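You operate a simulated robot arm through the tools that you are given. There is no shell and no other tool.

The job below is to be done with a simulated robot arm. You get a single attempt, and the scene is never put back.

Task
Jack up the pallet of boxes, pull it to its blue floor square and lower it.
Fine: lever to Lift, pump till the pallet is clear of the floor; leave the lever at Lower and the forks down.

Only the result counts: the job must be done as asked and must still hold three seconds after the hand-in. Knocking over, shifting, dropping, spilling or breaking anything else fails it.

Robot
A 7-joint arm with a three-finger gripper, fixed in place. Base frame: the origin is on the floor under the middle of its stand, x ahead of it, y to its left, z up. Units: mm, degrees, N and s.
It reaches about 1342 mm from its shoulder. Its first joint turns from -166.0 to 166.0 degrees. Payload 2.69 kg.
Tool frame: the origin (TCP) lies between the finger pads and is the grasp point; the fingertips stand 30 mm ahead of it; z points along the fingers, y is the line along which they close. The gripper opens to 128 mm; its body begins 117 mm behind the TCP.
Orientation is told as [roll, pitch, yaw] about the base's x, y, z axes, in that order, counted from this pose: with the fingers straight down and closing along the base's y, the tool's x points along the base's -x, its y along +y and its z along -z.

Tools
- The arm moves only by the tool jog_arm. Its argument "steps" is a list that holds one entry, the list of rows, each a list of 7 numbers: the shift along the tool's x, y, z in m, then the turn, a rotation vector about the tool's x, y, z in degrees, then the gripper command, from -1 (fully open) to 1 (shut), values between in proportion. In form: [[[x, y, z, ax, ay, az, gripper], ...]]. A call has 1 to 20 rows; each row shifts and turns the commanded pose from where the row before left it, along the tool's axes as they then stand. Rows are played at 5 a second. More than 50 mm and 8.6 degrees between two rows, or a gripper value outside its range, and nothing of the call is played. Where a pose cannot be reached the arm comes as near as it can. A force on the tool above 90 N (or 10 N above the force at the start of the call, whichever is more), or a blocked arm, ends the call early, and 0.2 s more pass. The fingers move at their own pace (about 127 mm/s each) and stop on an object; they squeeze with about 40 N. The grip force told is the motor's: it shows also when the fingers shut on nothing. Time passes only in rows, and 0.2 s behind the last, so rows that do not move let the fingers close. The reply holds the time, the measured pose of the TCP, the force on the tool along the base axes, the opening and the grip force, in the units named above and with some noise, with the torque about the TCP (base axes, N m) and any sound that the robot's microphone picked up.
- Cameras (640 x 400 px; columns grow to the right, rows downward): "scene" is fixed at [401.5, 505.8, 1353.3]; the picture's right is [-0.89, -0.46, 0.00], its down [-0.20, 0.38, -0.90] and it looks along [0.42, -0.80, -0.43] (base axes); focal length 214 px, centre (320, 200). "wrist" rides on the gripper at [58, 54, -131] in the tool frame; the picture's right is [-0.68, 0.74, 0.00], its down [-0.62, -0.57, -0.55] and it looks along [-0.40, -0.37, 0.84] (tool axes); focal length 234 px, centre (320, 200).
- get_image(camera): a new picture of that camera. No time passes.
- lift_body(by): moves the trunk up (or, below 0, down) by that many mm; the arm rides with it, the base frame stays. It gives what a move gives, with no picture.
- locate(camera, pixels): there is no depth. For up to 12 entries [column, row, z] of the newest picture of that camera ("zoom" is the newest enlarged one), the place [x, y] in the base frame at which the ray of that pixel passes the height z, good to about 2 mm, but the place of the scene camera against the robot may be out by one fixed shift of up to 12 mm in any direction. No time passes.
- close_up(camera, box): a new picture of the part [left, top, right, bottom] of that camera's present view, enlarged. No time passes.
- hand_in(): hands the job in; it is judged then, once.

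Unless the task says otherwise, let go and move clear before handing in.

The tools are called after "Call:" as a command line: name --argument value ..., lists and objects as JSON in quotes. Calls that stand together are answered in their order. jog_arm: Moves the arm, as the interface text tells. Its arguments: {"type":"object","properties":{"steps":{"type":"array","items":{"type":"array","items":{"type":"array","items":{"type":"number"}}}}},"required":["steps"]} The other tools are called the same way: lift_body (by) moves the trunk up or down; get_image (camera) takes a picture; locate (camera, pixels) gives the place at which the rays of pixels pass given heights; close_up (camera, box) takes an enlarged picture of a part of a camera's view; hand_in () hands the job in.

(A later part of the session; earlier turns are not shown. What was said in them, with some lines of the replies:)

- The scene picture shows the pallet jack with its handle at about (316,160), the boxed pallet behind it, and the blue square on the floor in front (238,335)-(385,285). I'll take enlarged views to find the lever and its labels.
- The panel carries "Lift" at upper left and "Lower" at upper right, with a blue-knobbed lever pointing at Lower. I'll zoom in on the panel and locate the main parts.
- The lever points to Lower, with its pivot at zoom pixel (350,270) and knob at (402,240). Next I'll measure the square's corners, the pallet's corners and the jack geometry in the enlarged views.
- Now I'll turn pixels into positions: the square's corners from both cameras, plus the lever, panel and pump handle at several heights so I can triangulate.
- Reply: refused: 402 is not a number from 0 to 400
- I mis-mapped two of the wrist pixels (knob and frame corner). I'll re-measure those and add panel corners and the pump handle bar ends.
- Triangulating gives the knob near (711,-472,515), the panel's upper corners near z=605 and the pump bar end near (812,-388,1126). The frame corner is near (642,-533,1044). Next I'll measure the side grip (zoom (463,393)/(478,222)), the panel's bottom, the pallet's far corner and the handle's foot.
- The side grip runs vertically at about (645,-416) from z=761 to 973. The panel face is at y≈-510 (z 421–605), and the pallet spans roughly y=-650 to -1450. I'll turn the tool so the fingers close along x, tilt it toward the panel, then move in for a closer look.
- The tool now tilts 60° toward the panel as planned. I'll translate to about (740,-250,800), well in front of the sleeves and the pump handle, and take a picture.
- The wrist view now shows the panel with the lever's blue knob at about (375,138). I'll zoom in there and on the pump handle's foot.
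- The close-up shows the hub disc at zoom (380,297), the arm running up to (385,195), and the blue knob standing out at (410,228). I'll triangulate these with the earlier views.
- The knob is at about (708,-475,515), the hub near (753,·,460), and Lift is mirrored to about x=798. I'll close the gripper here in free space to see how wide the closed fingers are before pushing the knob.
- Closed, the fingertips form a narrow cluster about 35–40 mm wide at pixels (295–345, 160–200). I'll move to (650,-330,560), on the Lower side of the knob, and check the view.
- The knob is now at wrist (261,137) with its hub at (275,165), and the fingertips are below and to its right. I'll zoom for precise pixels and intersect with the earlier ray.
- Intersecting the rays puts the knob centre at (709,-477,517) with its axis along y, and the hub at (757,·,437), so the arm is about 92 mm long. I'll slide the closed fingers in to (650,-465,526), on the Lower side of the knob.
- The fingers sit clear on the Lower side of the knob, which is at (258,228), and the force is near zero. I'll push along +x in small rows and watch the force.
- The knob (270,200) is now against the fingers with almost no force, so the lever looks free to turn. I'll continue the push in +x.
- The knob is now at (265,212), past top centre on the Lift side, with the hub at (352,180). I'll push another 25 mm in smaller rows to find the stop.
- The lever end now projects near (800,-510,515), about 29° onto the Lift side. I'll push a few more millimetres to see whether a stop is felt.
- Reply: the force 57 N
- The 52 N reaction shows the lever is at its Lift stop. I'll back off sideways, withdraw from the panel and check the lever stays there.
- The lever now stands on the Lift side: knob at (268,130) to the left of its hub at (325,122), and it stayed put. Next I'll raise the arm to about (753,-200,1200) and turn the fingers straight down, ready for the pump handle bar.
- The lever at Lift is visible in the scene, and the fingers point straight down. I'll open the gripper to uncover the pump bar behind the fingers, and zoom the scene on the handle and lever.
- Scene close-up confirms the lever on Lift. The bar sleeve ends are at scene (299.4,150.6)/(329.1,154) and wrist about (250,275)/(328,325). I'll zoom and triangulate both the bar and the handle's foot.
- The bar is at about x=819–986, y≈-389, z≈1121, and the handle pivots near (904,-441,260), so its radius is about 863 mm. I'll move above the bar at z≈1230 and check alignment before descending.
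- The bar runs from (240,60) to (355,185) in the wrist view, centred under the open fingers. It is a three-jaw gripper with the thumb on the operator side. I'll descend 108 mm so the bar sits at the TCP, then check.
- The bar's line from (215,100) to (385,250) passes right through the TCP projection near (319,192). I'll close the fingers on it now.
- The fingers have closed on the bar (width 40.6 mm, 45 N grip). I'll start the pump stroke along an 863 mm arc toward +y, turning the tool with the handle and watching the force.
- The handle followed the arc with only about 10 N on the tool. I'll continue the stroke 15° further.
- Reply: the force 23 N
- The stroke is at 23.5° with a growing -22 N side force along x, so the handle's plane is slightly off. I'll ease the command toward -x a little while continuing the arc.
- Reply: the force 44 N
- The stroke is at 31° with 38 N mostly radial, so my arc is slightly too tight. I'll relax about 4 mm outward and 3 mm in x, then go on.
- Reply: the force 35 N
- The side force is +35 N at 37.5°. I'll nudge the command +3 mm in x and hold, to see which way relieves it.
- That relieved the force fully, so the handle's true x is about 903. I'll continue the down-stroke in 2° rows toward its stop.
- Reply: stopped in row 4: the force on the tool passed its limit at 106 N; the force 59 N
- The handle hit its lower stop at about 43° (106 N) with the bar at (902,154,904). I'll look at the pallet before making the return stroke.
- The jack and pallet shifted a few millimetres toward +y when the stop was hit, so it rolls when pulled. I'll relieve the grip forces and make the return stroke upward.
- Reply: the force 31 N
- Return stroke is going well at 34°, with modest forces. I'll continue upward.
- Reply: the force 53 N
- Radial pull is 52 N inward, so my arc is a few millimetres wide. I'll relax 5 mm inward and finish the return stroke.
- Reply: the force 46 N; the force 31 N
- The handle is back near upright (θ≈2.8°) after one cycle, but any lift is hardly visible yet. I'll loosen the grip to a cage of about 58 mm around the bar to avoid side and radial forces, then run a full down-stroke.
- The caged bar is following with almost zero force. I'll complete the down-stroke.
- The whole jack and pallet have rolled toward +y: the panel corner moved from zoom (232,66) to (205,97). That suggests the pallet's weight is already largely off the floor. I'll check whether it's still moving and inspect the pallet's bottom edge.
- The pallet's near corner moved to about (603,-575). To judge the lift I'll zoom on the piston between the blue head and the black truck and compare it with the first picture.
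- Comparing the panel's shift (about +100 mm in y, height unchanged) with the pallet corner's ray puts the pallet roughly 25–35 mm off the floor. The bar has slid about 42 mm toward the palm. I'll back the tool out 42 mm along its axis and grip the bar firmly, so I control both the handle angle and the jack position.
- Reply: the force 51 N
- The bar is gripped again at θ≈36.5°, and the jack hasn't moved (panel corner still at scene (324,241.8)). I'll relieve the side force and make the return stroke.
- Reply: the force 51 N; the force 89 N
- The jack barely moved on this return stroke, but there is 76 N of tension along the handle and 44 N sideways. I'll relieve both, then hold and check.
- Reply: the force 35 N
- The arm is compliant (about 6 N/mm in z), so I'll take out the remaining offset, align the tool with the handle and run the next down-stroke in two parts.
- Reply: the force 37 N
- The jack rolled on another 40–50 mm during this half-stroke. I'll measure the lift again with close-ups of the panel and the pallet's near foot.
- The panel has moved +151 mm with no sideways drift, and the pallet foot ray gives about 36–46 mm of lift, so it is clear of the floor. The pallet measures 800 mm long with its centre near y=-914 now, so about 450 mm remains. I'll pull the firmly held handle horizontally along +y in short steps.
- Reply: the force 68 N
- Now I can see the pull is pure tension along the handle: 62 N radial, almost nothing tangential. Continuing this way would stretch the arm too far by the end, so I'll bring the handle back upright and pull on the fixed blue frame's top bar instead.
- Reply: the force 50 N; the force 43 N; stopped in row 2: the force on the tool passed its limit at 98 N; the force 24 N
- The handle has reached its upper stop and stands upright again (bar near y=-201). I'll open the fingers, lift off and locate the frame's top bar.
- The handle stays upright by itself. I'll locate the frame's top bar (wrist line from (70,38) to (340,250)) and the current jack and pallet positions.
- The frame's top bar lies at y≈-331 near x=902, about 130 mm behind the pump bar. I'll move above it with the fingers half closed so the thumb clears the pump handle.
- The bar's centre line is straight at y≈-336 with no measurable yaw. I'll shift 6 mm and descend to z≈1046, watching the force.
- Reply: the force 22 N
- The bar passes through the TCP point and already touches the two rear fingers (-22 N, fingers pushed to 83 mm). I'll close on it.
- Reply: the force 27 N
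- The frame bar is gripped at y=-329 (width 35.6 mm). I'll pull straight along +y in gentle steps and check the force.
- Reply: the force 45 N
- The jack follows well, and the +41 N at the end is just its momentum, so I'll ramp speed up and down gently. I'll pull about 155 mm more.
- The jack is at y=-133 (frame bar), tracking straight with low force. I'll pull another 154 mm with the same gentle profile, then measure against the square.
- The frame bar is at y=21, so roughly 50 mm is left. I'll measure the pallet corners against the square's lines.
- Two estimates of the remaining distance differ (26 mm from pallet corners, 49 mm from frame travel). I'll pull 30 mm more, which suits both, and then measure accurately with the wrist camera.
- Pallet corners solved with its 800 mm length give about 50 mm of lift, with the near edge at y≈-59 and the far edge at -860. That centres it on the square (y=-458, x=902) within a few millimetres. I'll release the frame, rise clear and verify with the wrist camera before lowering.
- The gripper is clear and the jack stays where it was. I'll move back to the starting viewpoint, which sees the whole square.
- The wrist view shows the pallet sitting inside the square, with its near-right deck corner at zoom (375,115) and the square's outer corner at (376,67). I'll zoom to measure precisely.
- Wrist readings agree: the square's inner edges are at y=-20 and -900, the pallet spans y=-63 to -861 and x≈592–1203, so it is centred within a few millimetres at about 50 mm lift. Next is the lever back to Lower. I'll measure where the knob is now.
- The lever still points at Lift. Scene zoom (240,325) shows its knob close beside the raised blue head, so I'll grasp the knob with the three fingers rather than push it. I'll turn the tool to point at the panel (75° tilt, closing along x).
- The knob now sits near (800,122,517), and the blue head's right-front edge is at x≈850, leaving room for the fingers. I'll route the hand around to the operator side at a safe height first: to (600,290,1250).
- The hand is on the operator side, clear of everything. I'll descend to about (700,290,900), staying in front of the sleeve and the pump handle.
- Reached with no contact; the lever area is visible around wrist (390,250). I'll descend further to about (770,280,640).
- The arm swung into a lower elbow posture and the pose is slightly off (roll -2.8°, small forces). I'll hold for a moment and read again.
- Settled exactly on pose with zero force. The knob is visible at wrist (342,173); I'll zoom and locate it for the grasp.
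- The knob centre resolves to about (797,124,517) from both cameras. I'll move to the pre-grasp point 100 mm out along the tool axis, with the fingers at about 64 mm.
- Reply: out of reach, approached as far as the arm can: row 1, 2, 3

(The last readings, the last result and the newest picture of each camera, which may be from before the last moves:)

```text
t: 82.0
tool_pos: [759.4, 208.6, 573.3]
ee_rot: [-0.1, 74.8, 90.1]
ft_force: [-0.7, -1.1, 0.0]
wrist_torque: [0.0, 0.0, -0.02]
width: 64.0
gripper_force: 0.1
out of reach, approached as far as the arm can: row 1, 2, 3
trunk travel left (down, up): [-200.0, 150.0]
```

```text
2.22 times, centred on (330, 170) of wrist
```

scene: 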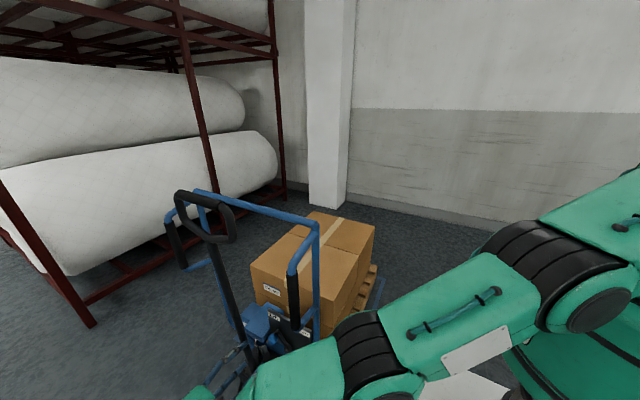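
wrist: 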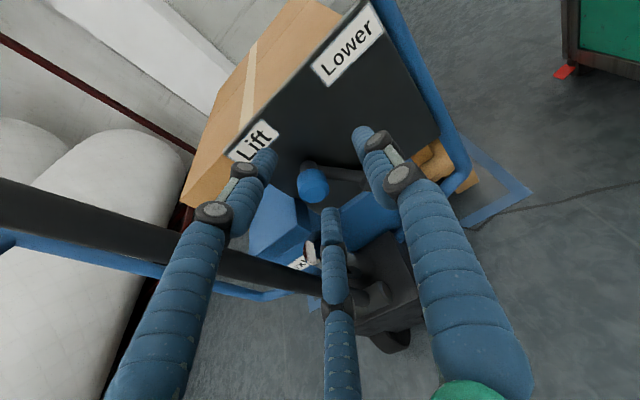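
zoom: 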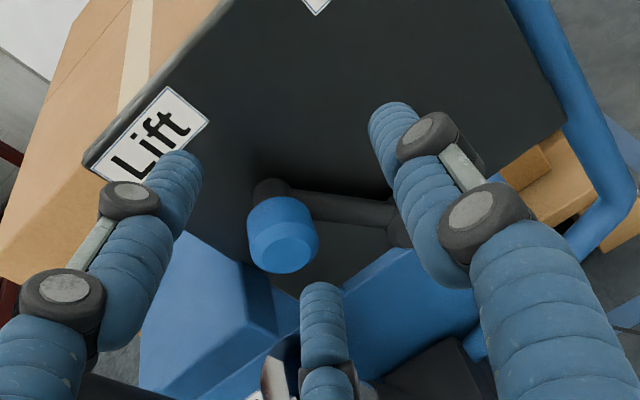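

This pre-grasp point is just out of reach with the trunk at its present height. I'll back the hand up and away, lower the trunk 200 mm, and approach again.

Call:
jog_arm --steps '[[[0.0355, 0.0, -0.022, 0, 0, 0, 0], [0.0355, 0.0, -0.022, 0, 0, 0, 0], [0.0355, 0.0, -0.022, 0, 0, 0, 0], [0.0355, 0.0, -0.022, 0, 0, 0, 0], [0.0355, 0.0, -0.022, 0, 0, 0, 0], [0, 0, 0, 0, 0, 0, 0]]]'

Call:
get_image --camera "scene"

Call:
get_image --camera "wrist"

```text
t: 83.5
tool_pos: [754.5, 271.5, 776.5]
ee_rot: [0.0, 75.0, 90.1]
ft_force: [-0.3, 0.5, 1.0]
wrist_torque: [0.08, 0.0, 0.06]
width: 64.0
gripper_force: 0.1
trunk travel left (down, up): [-200.0, 150.0]
```

```text
taken
```

scene: 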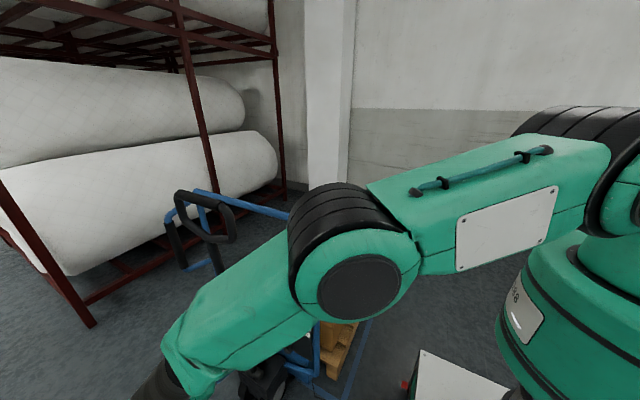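

```text
taken
```

wrist: 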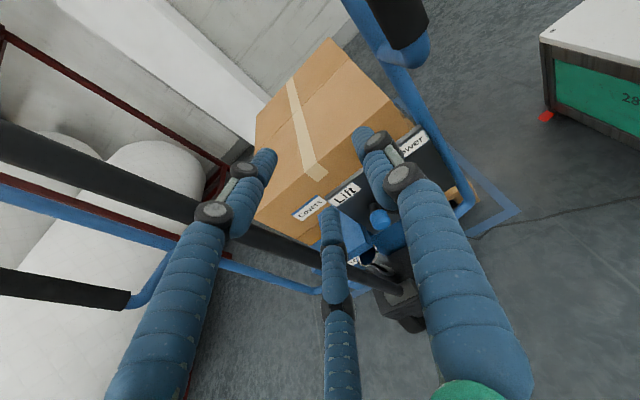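

The hand is at (754,271,776), clear of everything. I'll lower the trunk by 200 mm.

Call:
lift_body --by -200

Call:
get_image --camera "scene"

Call:
get_image --camera "wrist"

```text
t: 85.6
tool_pos: [754.0, 271.4, 576.3]
ee_rot: [0.1, 74.9, 90.1]
ft_force: [-0.6, -0.1, 0.3]
wrist_torque: [0.01, -0.01, 0.0]
width: 63.8
gripper_force: 0.1
trunk travel left (down, up): [0.0, 350.0]
```

```text
taken
```

scene: 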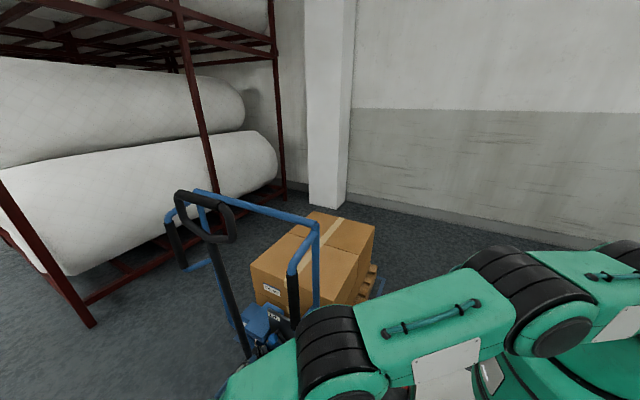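

```text
taken
```

wrist: 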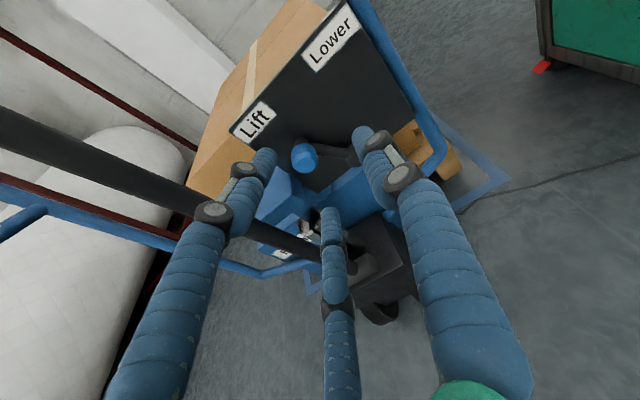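

Call:
jog_arm --steps '[[[-0.0095, -0.0218, 0.0216, 0, 0, 0, 0], [-0.0095, -0.0218, 0.0216, 0, 0, 0, 0], [0, 0, 0, 0, 0, 0, 0]]]'

Call:
get_image --camera "wrist"

Call:
close_up --camera "wrist" --box '[220, 80, 440, 260]'

```text
t: 86.4
tool_pos: [800.6, 233.8, 544.6]
ee_rot: [0.2, 75.0, 90.2]
ft_force: [-0.3, -0.1, -0.6]
wrist_torque: [0.01, 0.0, 0.02]
width: 64.1
gripper_force: 0.0
trunk travel left (down, up): [0.0, 350.0]
```

```text
taken
```

wrist: 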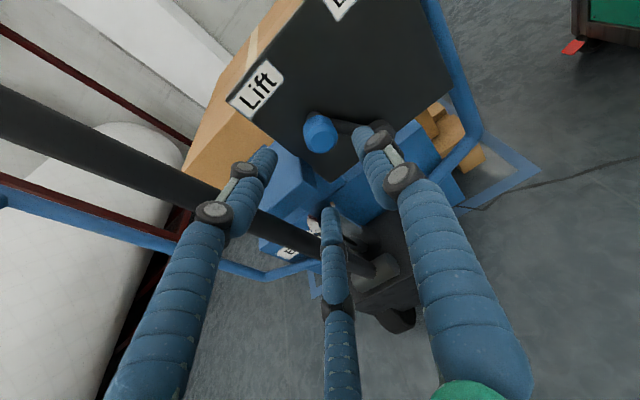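

```text
2.22 times, centred on (330, 170) of wrist
```

zoom: 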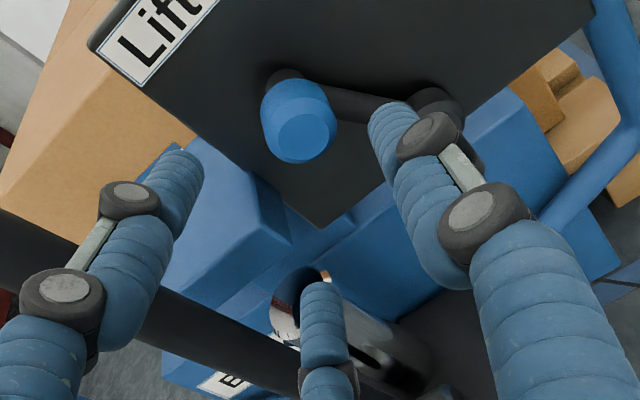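

The tool axis projects to about (319,136) and the knob is at (321,134), so alignment is good. I'll advance in small steps, checking force so the jack isn't pushed back.

Call:
jog_arm --steps '[[[0, 0.001, 0.025, 0, 0, 0, 0], [0, 0.001, 0.025, 0, 0, 0, 0]]]'

Call:
close_up --camera "wrist" --box '[220, 80, 440, 260]'

```text
t: 87.0
tool_pos: [797.7, 186.7, 533.9]
ee_rot: [0.1, 75.0, 90.1]
ft_force: [0.7, -0.1, 0.0]
wrist_torque: [0.01, -0.02, 0.03]
width: 64.0
gripper_force: 0.1
trunk travel left (down, up): [0.0, 350.0]
```

```text
2.22 times, centred on (330, 170) of wrist
```

zoom: 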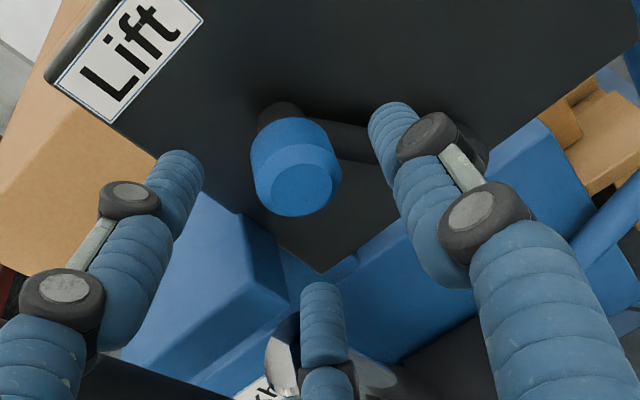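

Call:
jog_arm --steps '[[[0, 0, 0.015, 0, 0, 0, 0], [0, 0, 0.015, 0, 0, 0, 0]]]'

Call:
close_up --camera "wrist" --box '[220, 80, 440, 260]'

```text
t: 87.6
tool_pos: [796.4, 160.1, 524.4]
ee_rot: [0.1, 74.9, 90.1]
ft_force: [0.2, -0.2, 0.2]
wrist_torque: [0.01, -0.01, -0.02]
width: 63.7
gripper_force: 0.2
trunk travel left (down, up): [0.0, 350.0]
```

```text
2.22 times, centred on (330, 170) of wrist
```

zoom: 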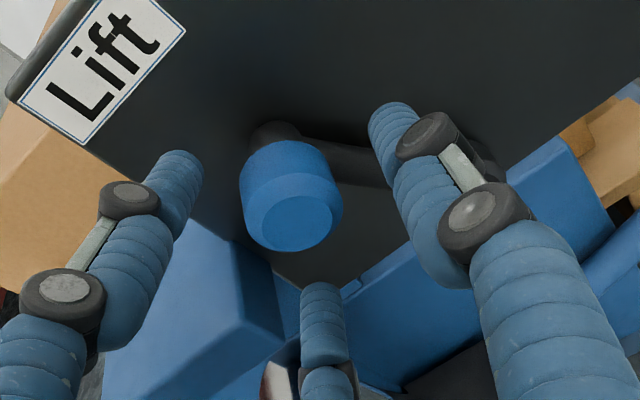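

Call:
jog_arm --steps '[[[0, -0.001, 0.01, 0, 0, 0, 0], [0, 0, 0.01, 0, 0, 0, 0]]]'

Call:
close_up --camera "wrist" --box '[220, 80, 440, 260]'

```text
t: 88.2
tool_pos: [798.1, 138.6, 520.2]
ee_rot: [0.2, 74.8, 90.2]
ft_force: [-0.1, 0.5, 1.0]
wrist_torque: [0.0, 0.03, 0.01]
width: 64.0
gripper_force: 0.0
trunk travel left (down, up): [0.0, 350.0]
```

```text
2.22 times, centred on (330, 170) of wrist
```

zoom: 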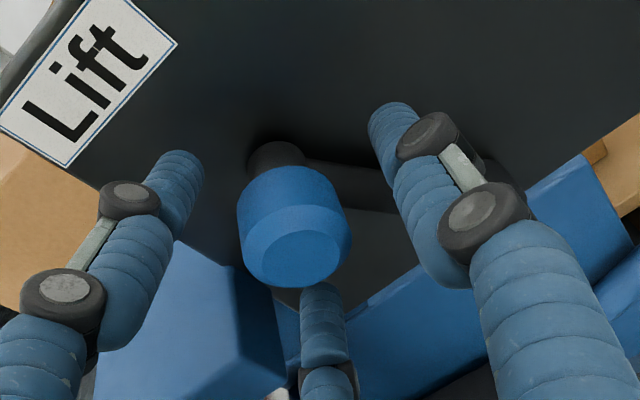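

No contact yet, and the knob sits centred between the three fingers. I'll close on it.

Call:
jog_arm --steps '[[[0, 0, 0, 0, 0, 0, 0.3], [0, 0, 0, 0, 0, 0, 0.6], [0, 0, 0, 0, 0, 0, 1], [0, 0, 0, 0, 0, 0, 1]]]'

Call:
close_up --camera "wrist" --box '[220, 80, 440, 260]'

```text
t: 89.2
tool_pos: [797.7, 138.5, 520.8]
ee_rot: [-0.1, 75.0, 90.0]
ft_force: [5.0, -5.5, 3.6]
wrist_torque: [-1.08, -0.17, -0.04]
width: 39.1
gripper_force: 40.2
trunk travel left (down, up): [0.0, 350.0]
```

```text
2.22 times, centred on (330, 170) of wrist
```

zoom: 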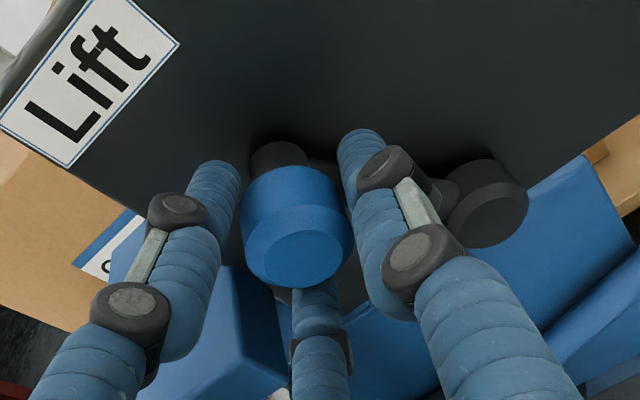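

The knob is held (39 mm, 40 N). I'll move it along its 92 mm arc toward Lower, checking halfway.

Call:
jog_arm --steps '[[[0.004, 0.0083, -0.0011, 0, 0, 0, 1], [0.0032, 0.0088, -0.0009, 0, 0, 0, 1], [0.0022, 0.009, -0.0006, 0, 0, 0, 1], [0.0014, 0.0093, -0.0004, 0, 0, 0, 1], [0.0005, 0.0093, -0.0001, 0, 0, 0, 1]]]'

Call:
get_image --camera "wrist"

Call:
get_image --camera "scene"

```text
t: 90.4
tool_pos: [750.6, 139.4, 534.2]
ee_rot: [0.0, 75.0, 90.0]
ft_force: [7.8, 3.5, 28.0]
wrist_torque: [-0.95, -0.75, -0.19]
width: 36.0
gripper_force: 44.9
trunk travel left (down, up): [0.0, 350.0]
```

```text
taken
```

wrist: 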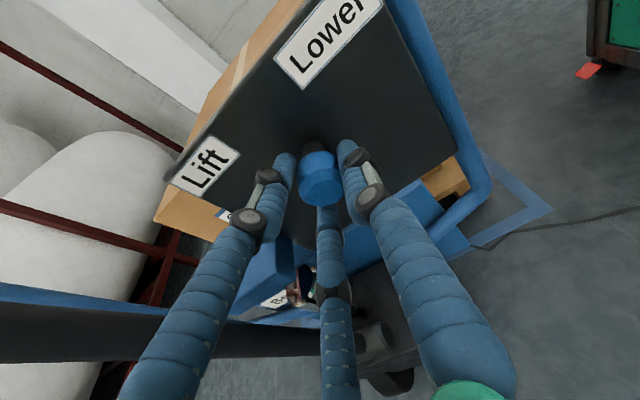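

```text
taken
```

scene: 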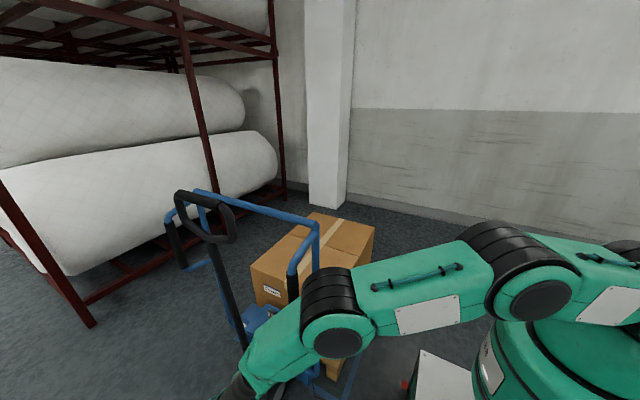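

The knob is at mid-arc with 28 N upward, still fine. I'll finish the second half toward Lower.

Call:
jog_arm --steps '[[[0.001, 0.0093, 0.0001, 0, 0, 0, 1], [-0.0008, 0.0093, 0.0003, 0, 0, 0, 1], [-0.0022, 0.009, 0.0006, 0, 0, 0, 1], [-0.0032, 0.0088, 0.0009, 0, 0, 0, 1]]]'

Call:
get_image --camera "wrist"

Call:
get_image --camera "scene"

```text
t: 91.4
tool_pos: [715.7, 137.6, 523.4]
ee_rot: [0.5, 74.8, 90.7]
ft_force: [21.8, 14.6, -17.5]
wrist_torque: [0.09, -1.28, 0.19]
width: 35.8
gripper_force: 45.1
trunk travel left (down, up): [0.0, 350.0]
```

```text
taken
```

wrist: 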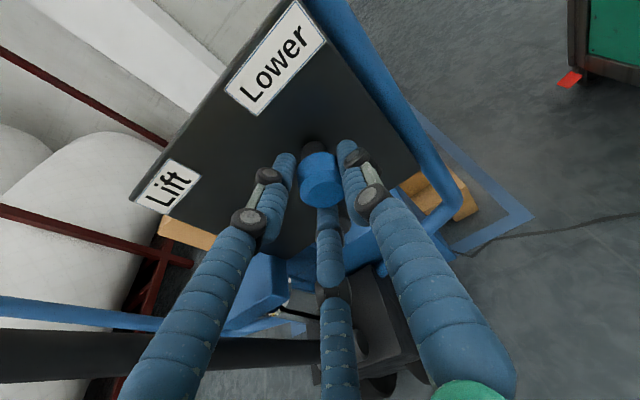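

```text
taken
```

scene: 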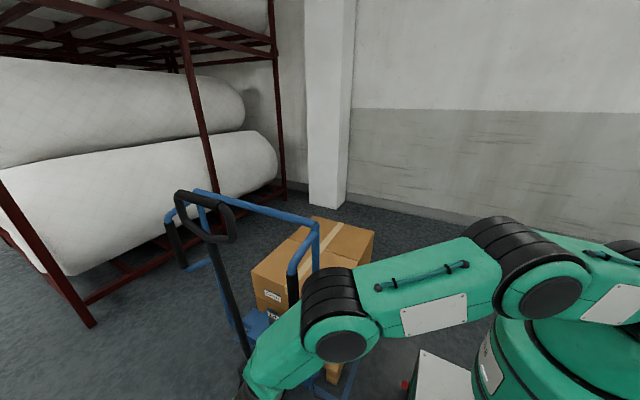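

The boxes are coming down: their top edge dropped from about row 212 to 216 in the scene. I'll push the last few millimetres to the Lower stop.

Call:
jog_arm --steps '[[[-0.002, 0.004, 0.0006, 0, 0, 0, 1], [-0.002, 0.004, 0.0006, 0, 0, 0, 1], [0, 0, 0, 0, 0, 0, 1]]]'

Call:
get_image --camera "wrist"

Call:
get_image --camera "scene"

```text
t: 92.2
tool_pos: [711.4, 137.5, 520.5]
ee_rot: [-0.1, 74.7, 90.2]
ft_force: [68.0, -2.0, -36.8]
wrist_torque: [-0.04, -1.27, -0.08]
width: 35.9
gripper_force: 45.3
trunk travel left (down, up): [0.0, 350.0]
```

```text
taken
```

wrist: 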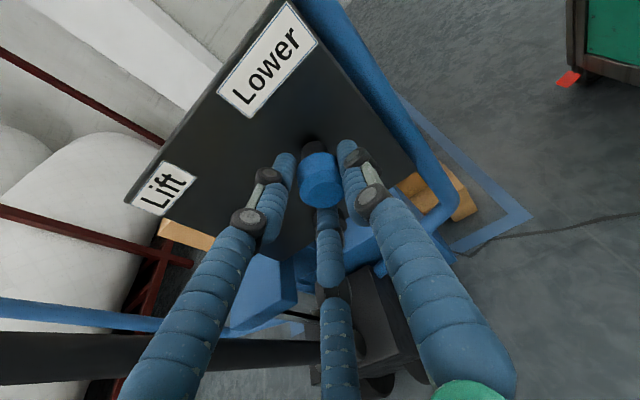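

```text
taken
```

scene: 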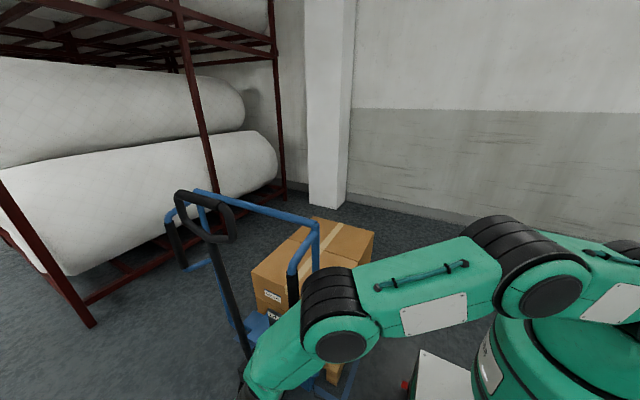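

A 68 N reaction means the lever is at the Lower stop. I'll relieve that force, open the fingers and back away along the tool axis.

Call:
jog_arm --steps '[[[0.003, -0.006, 0, 0, 0, 0, 1], [0, 0, 0, 0, 0, 0, 0.4], [0, 0, 0, 0, 0, 0, 0], [0, 0, 0, 0, 0, 0, 0], [0, 0, -0.03, 0, 0, 0, 0], [0, 0, -0.035, 0, 0, 0, 0], [0, 0, -0.035, 0, 0, 0, 0], [0, 0, -0.03, 0, 0, 0, 0]]]'

Call:
get_image --camera "wrist"

Call:
get_image --camera "scene"

```text
t: 94.0
tool_pos: [711.1, 261.9, 559.0]
ee_rot: [0.2, 74.8, 90.3]
ft_force: [1.2, -0.6, -0.3]
wrist_torque: [0.0, -0.01, 0.02]
width: 64.2
gripper_force: 0.1
trunk travel left (down, up): [0.0, 350.0]
```

```text
taken
```

wrist: 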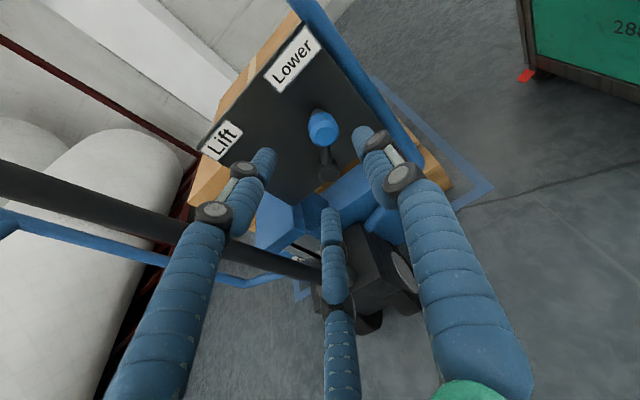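

```text
taken
```

scene: 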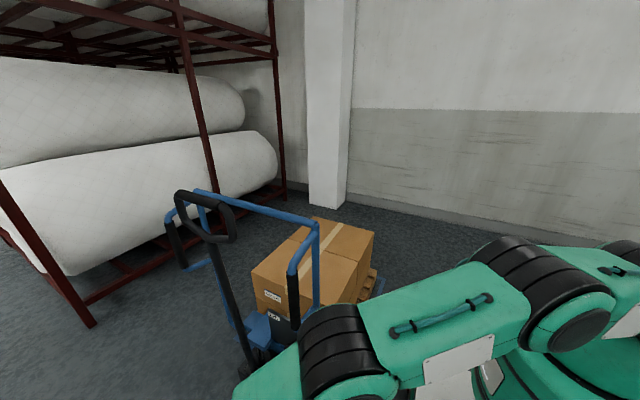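

The lever now points to Lower: knob at (322,127), hub at (328,172). I'll back off further toward +y, then raise the trunk to bring the arm clear.

Call:
jog_arm --steps '[[[0, 0.01, -0.026, 0, 0, 0, 0], [0, 0.01, -0.026, 0, 0, 0, 0], [0, 0, 0, 0, 0, 0, 0]]]'

Call:
lift_body --by 200

Call:
get_image --camera "scene"

Call:
get_image --camera "wrist"

```text
t: 94.8
tool_pos: [693.4, 312.7, 573.2]
ee_rot: [0.1, 74.9, 90.2]
ft_force: [-0.6, 0.1, 0.2]
wrist_torque: [-0.04, -0.01, -0.03]
width: 64.0
gripper_force: 0.1
trunk travel left (down, up): [0.0, 350.0]
```

```text
t: 97.0
tool_pos: [693.0, 312.1, 772.3]
ee_rot: [0.2, 74.9, 90.2]
ft_force: [-0.3, -0.5, -0.4]
wrist_torque: [-0.01, 0.0, -0.01]
width: 63.8
gripper_force: 0.1
trunk travel left (down, up): [-200.0, 150.0]
```

```text
taken
```

scene: 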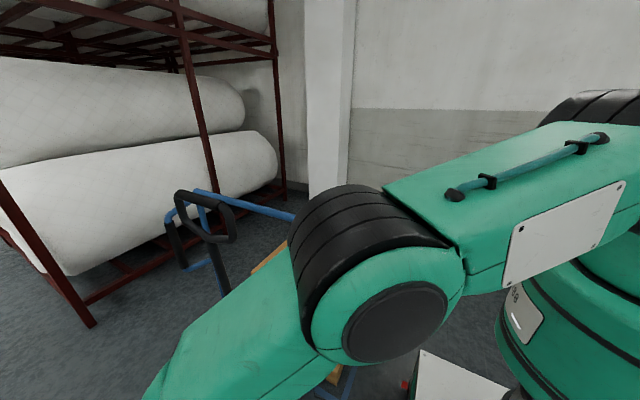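

```text
taken
```

wrist: 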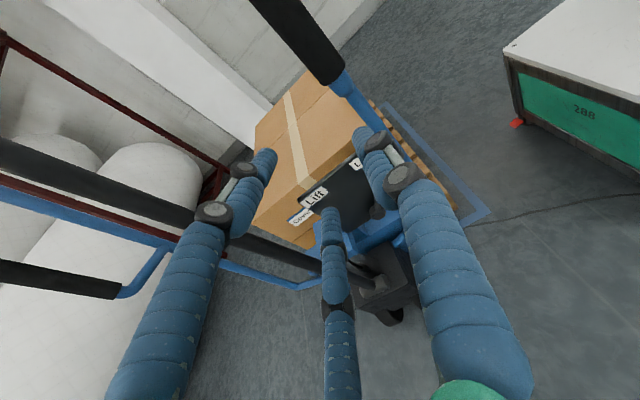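

I'll raise the arm to the earlier safe point near (600,300,1250), then return to the viewing pose to verify the result.

Call:
jog_arm --steps '[[[0.0422, 0.0085, -0.0102, 0, 0, 0, 0], [0.0422, 0.0085, -0.0102, 0, 0, 0, 0], [0.0422, 0.0085, -0.0102, 0, 0, 0, 0], [0.0422, 0.0085, -0.0102, 0, 0, 0, 0], [0.0422, 0.0085, -0.0102, 0, 0, 0, 0], [0.0422, 0.0085, -0.0102, 0, 0, 0, 0], [0.0422, 0.0085, -0.0102, 0, 0, 0, 0], [0.0422, 0.0085, -0.0102, 0, 0, 0, 0], [0.0422, 0.0085, -0.0102, 0, 0, 0, 0], [0.0422, 0.0085, -0.0102, 0, 0, 0, 0], [0.0422, 0.0085, -0.0102, 0, 0, 0, 0], [0, 0, 0, 0, 0, 0, 0]]]'

Call:
get_image --camera "scene"

Call:
get_image --camera "wrist"

```text
t: 99.6
tool_pos: [599.2, 298.4, 1253.2]
ee_rot: [0.0, 74.9, 90.1]
ft_force: [-0.8, -0.5, 0.4]
wrist_torque: [0.08, -0.01, 0.05]
width: 63.8
gripper_force: 0.0
trunk travel left (down, up): [-200.0, 150.0]
```

```text
taken
```

scene: 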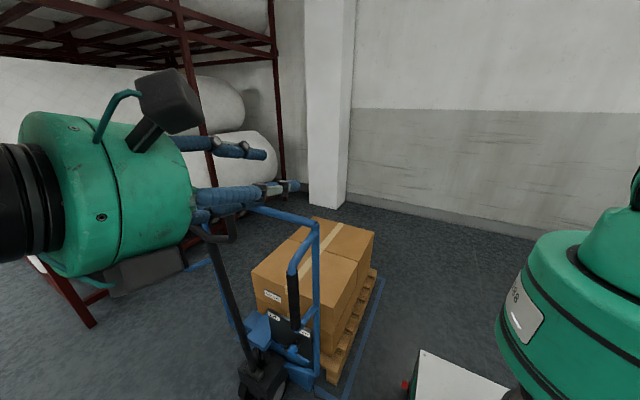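

```text
taken
```

wrist: 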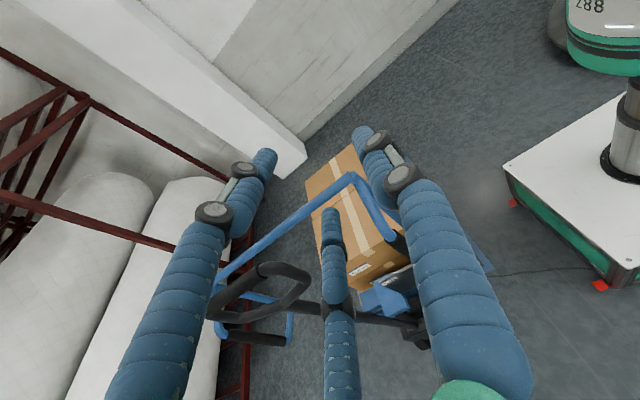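

The arm is clear and the pallet is visible again. I'll zoom to check that it rests on the floor inside the square, with the lever at Lower and the head down.

Call:
close_up --camera "scene" --box '[300, 330, 380, 400]'

Call:
close_up --camera "scene" --box '[340, 250, 400, 300]'

Call:
close_up --camera "scene" --box '[225, 290, 335, 400]'

```text
5.71 times, centred on (340, 365) of scene
```

zoom: 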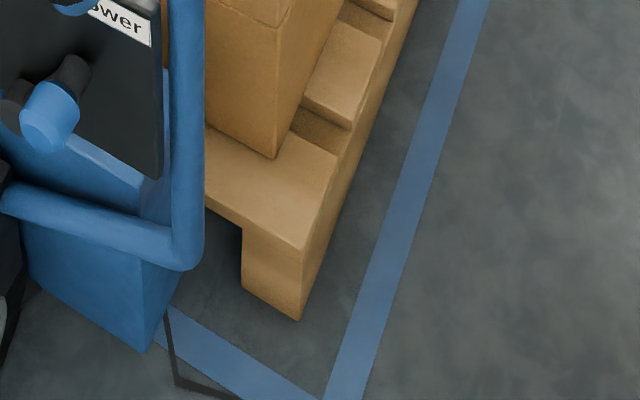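

```text
8.00 times, centred on (370, 275) of scene
```

zoom: 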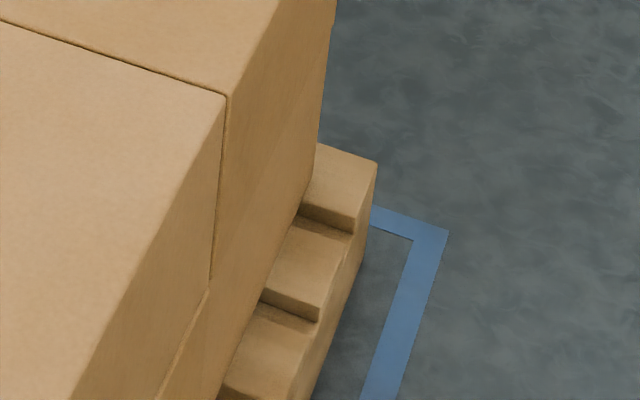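

```text
3.64 times, centred on (280, 345) of scene
```

zoom: 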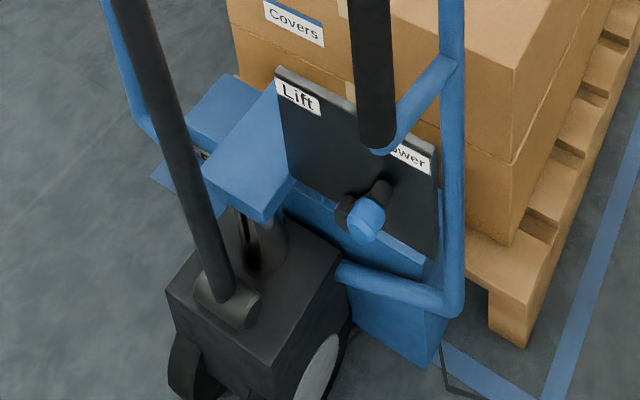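

Call:
locate --camera "scene" --pixels '[[336.15, 386, 0], [377.1, 270.25, 112], [377.1, 270.25, 122], [381.6, 280, 0], [340.4, 399.5, 0]]'

Call:
jog_arm --steps '[[[0, 0, 0, 0, 0, 0, 0], [0, 0, 0, 0, 0, 0, 0], [0, 0, 0, 0, 0, 0, 0], [0, 0, 0, 0, 0, 0, 0], [0, 0, 0, 0, 0, 0, 0]]]'

Call:
close_up --camera "scene" --box '[300, 330, 380, 400]'

```text
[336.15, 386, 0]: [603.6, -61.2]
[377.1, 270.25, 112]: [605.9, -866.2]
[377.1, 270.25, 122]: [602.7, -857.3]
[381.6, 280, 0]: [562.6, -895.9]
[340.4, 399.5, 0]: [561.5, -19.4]
```

```text
t: 100.8
tool_pos: [600.1, 298.6, 1251.4]
ee_rot: [0.1, 74.9, 90.2]
ft_force: [-0.1, -0.2, -0.2]
wrist_torque: [-0.03, 0.01, 0.03]
width: 63.7
gripper_force: 0.1
trunk travel left (down, up): [-200.0, 150.0]
```

```text
5.71 times, centred on (340, 365) of scene
```

zoom: 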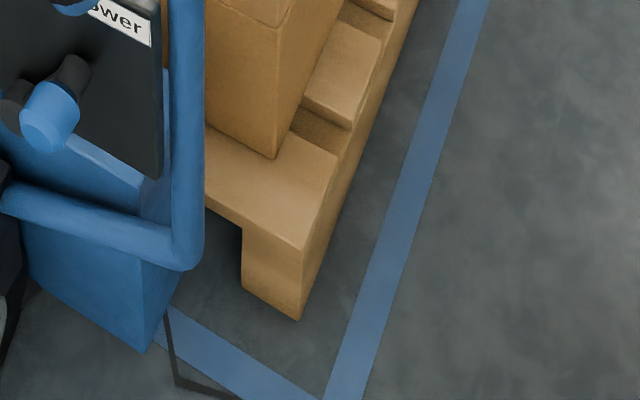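

Call:
close_up --camera "scene" --box '[260, 320, 330, 370]'

Call:
locate --camera "scene" --pixels '[[292.4, 349.9, 517], [286.5, 347.5, 440], [273.3, 302.4, 605]]'

```text
8.00 times, centred on (295, 345) of scene
```

zoom: 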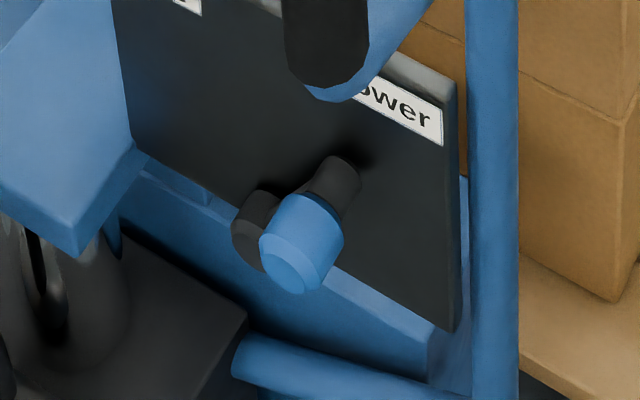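

```text
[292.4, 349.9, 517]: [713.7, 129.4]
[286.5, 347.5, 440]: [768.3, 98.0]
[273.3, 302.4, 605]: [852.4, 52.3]
```

The knob is at the Lower stop (x≈712), and the pallet rests on the floor at y=-61 to -861, centred in the square (inner edges -19 and -896). Two pictures 1.2 s apart are identical, and the arm is clear with nothing held. I'll hand in the job.

Call:
hand_in

```text
The job is handed in.
```

The pallet of boxes is inside its blue floor square, back on the floor, and the job is handed in. I don't know yet how it was judged.

- **Lift:** I set the lever to Lift and pumped until the pallet was about 50 mm clear of the floor by camera measurement. The jack rolled forward about 200 mm while I was pumping.
- **Pull:** I pulled it the rest of the way by the frame's top bar. The pallet's centre ended about 3 mm from the square's centre front to back, with roughly 35–40 mm to the lines at each end.
- **Lower:** I moved the lever to its Lower stop and the pallet came down. Two pictures 1.2 s apart showed no further movement.
- **Forks:** I took the forks to be down because the pallet is on the floor. I didn't see them directly.
- **At hand-in:** The pump handle stood upright, the gripper was empty and the arm was clear. I saw nothing knocked over or out of place.
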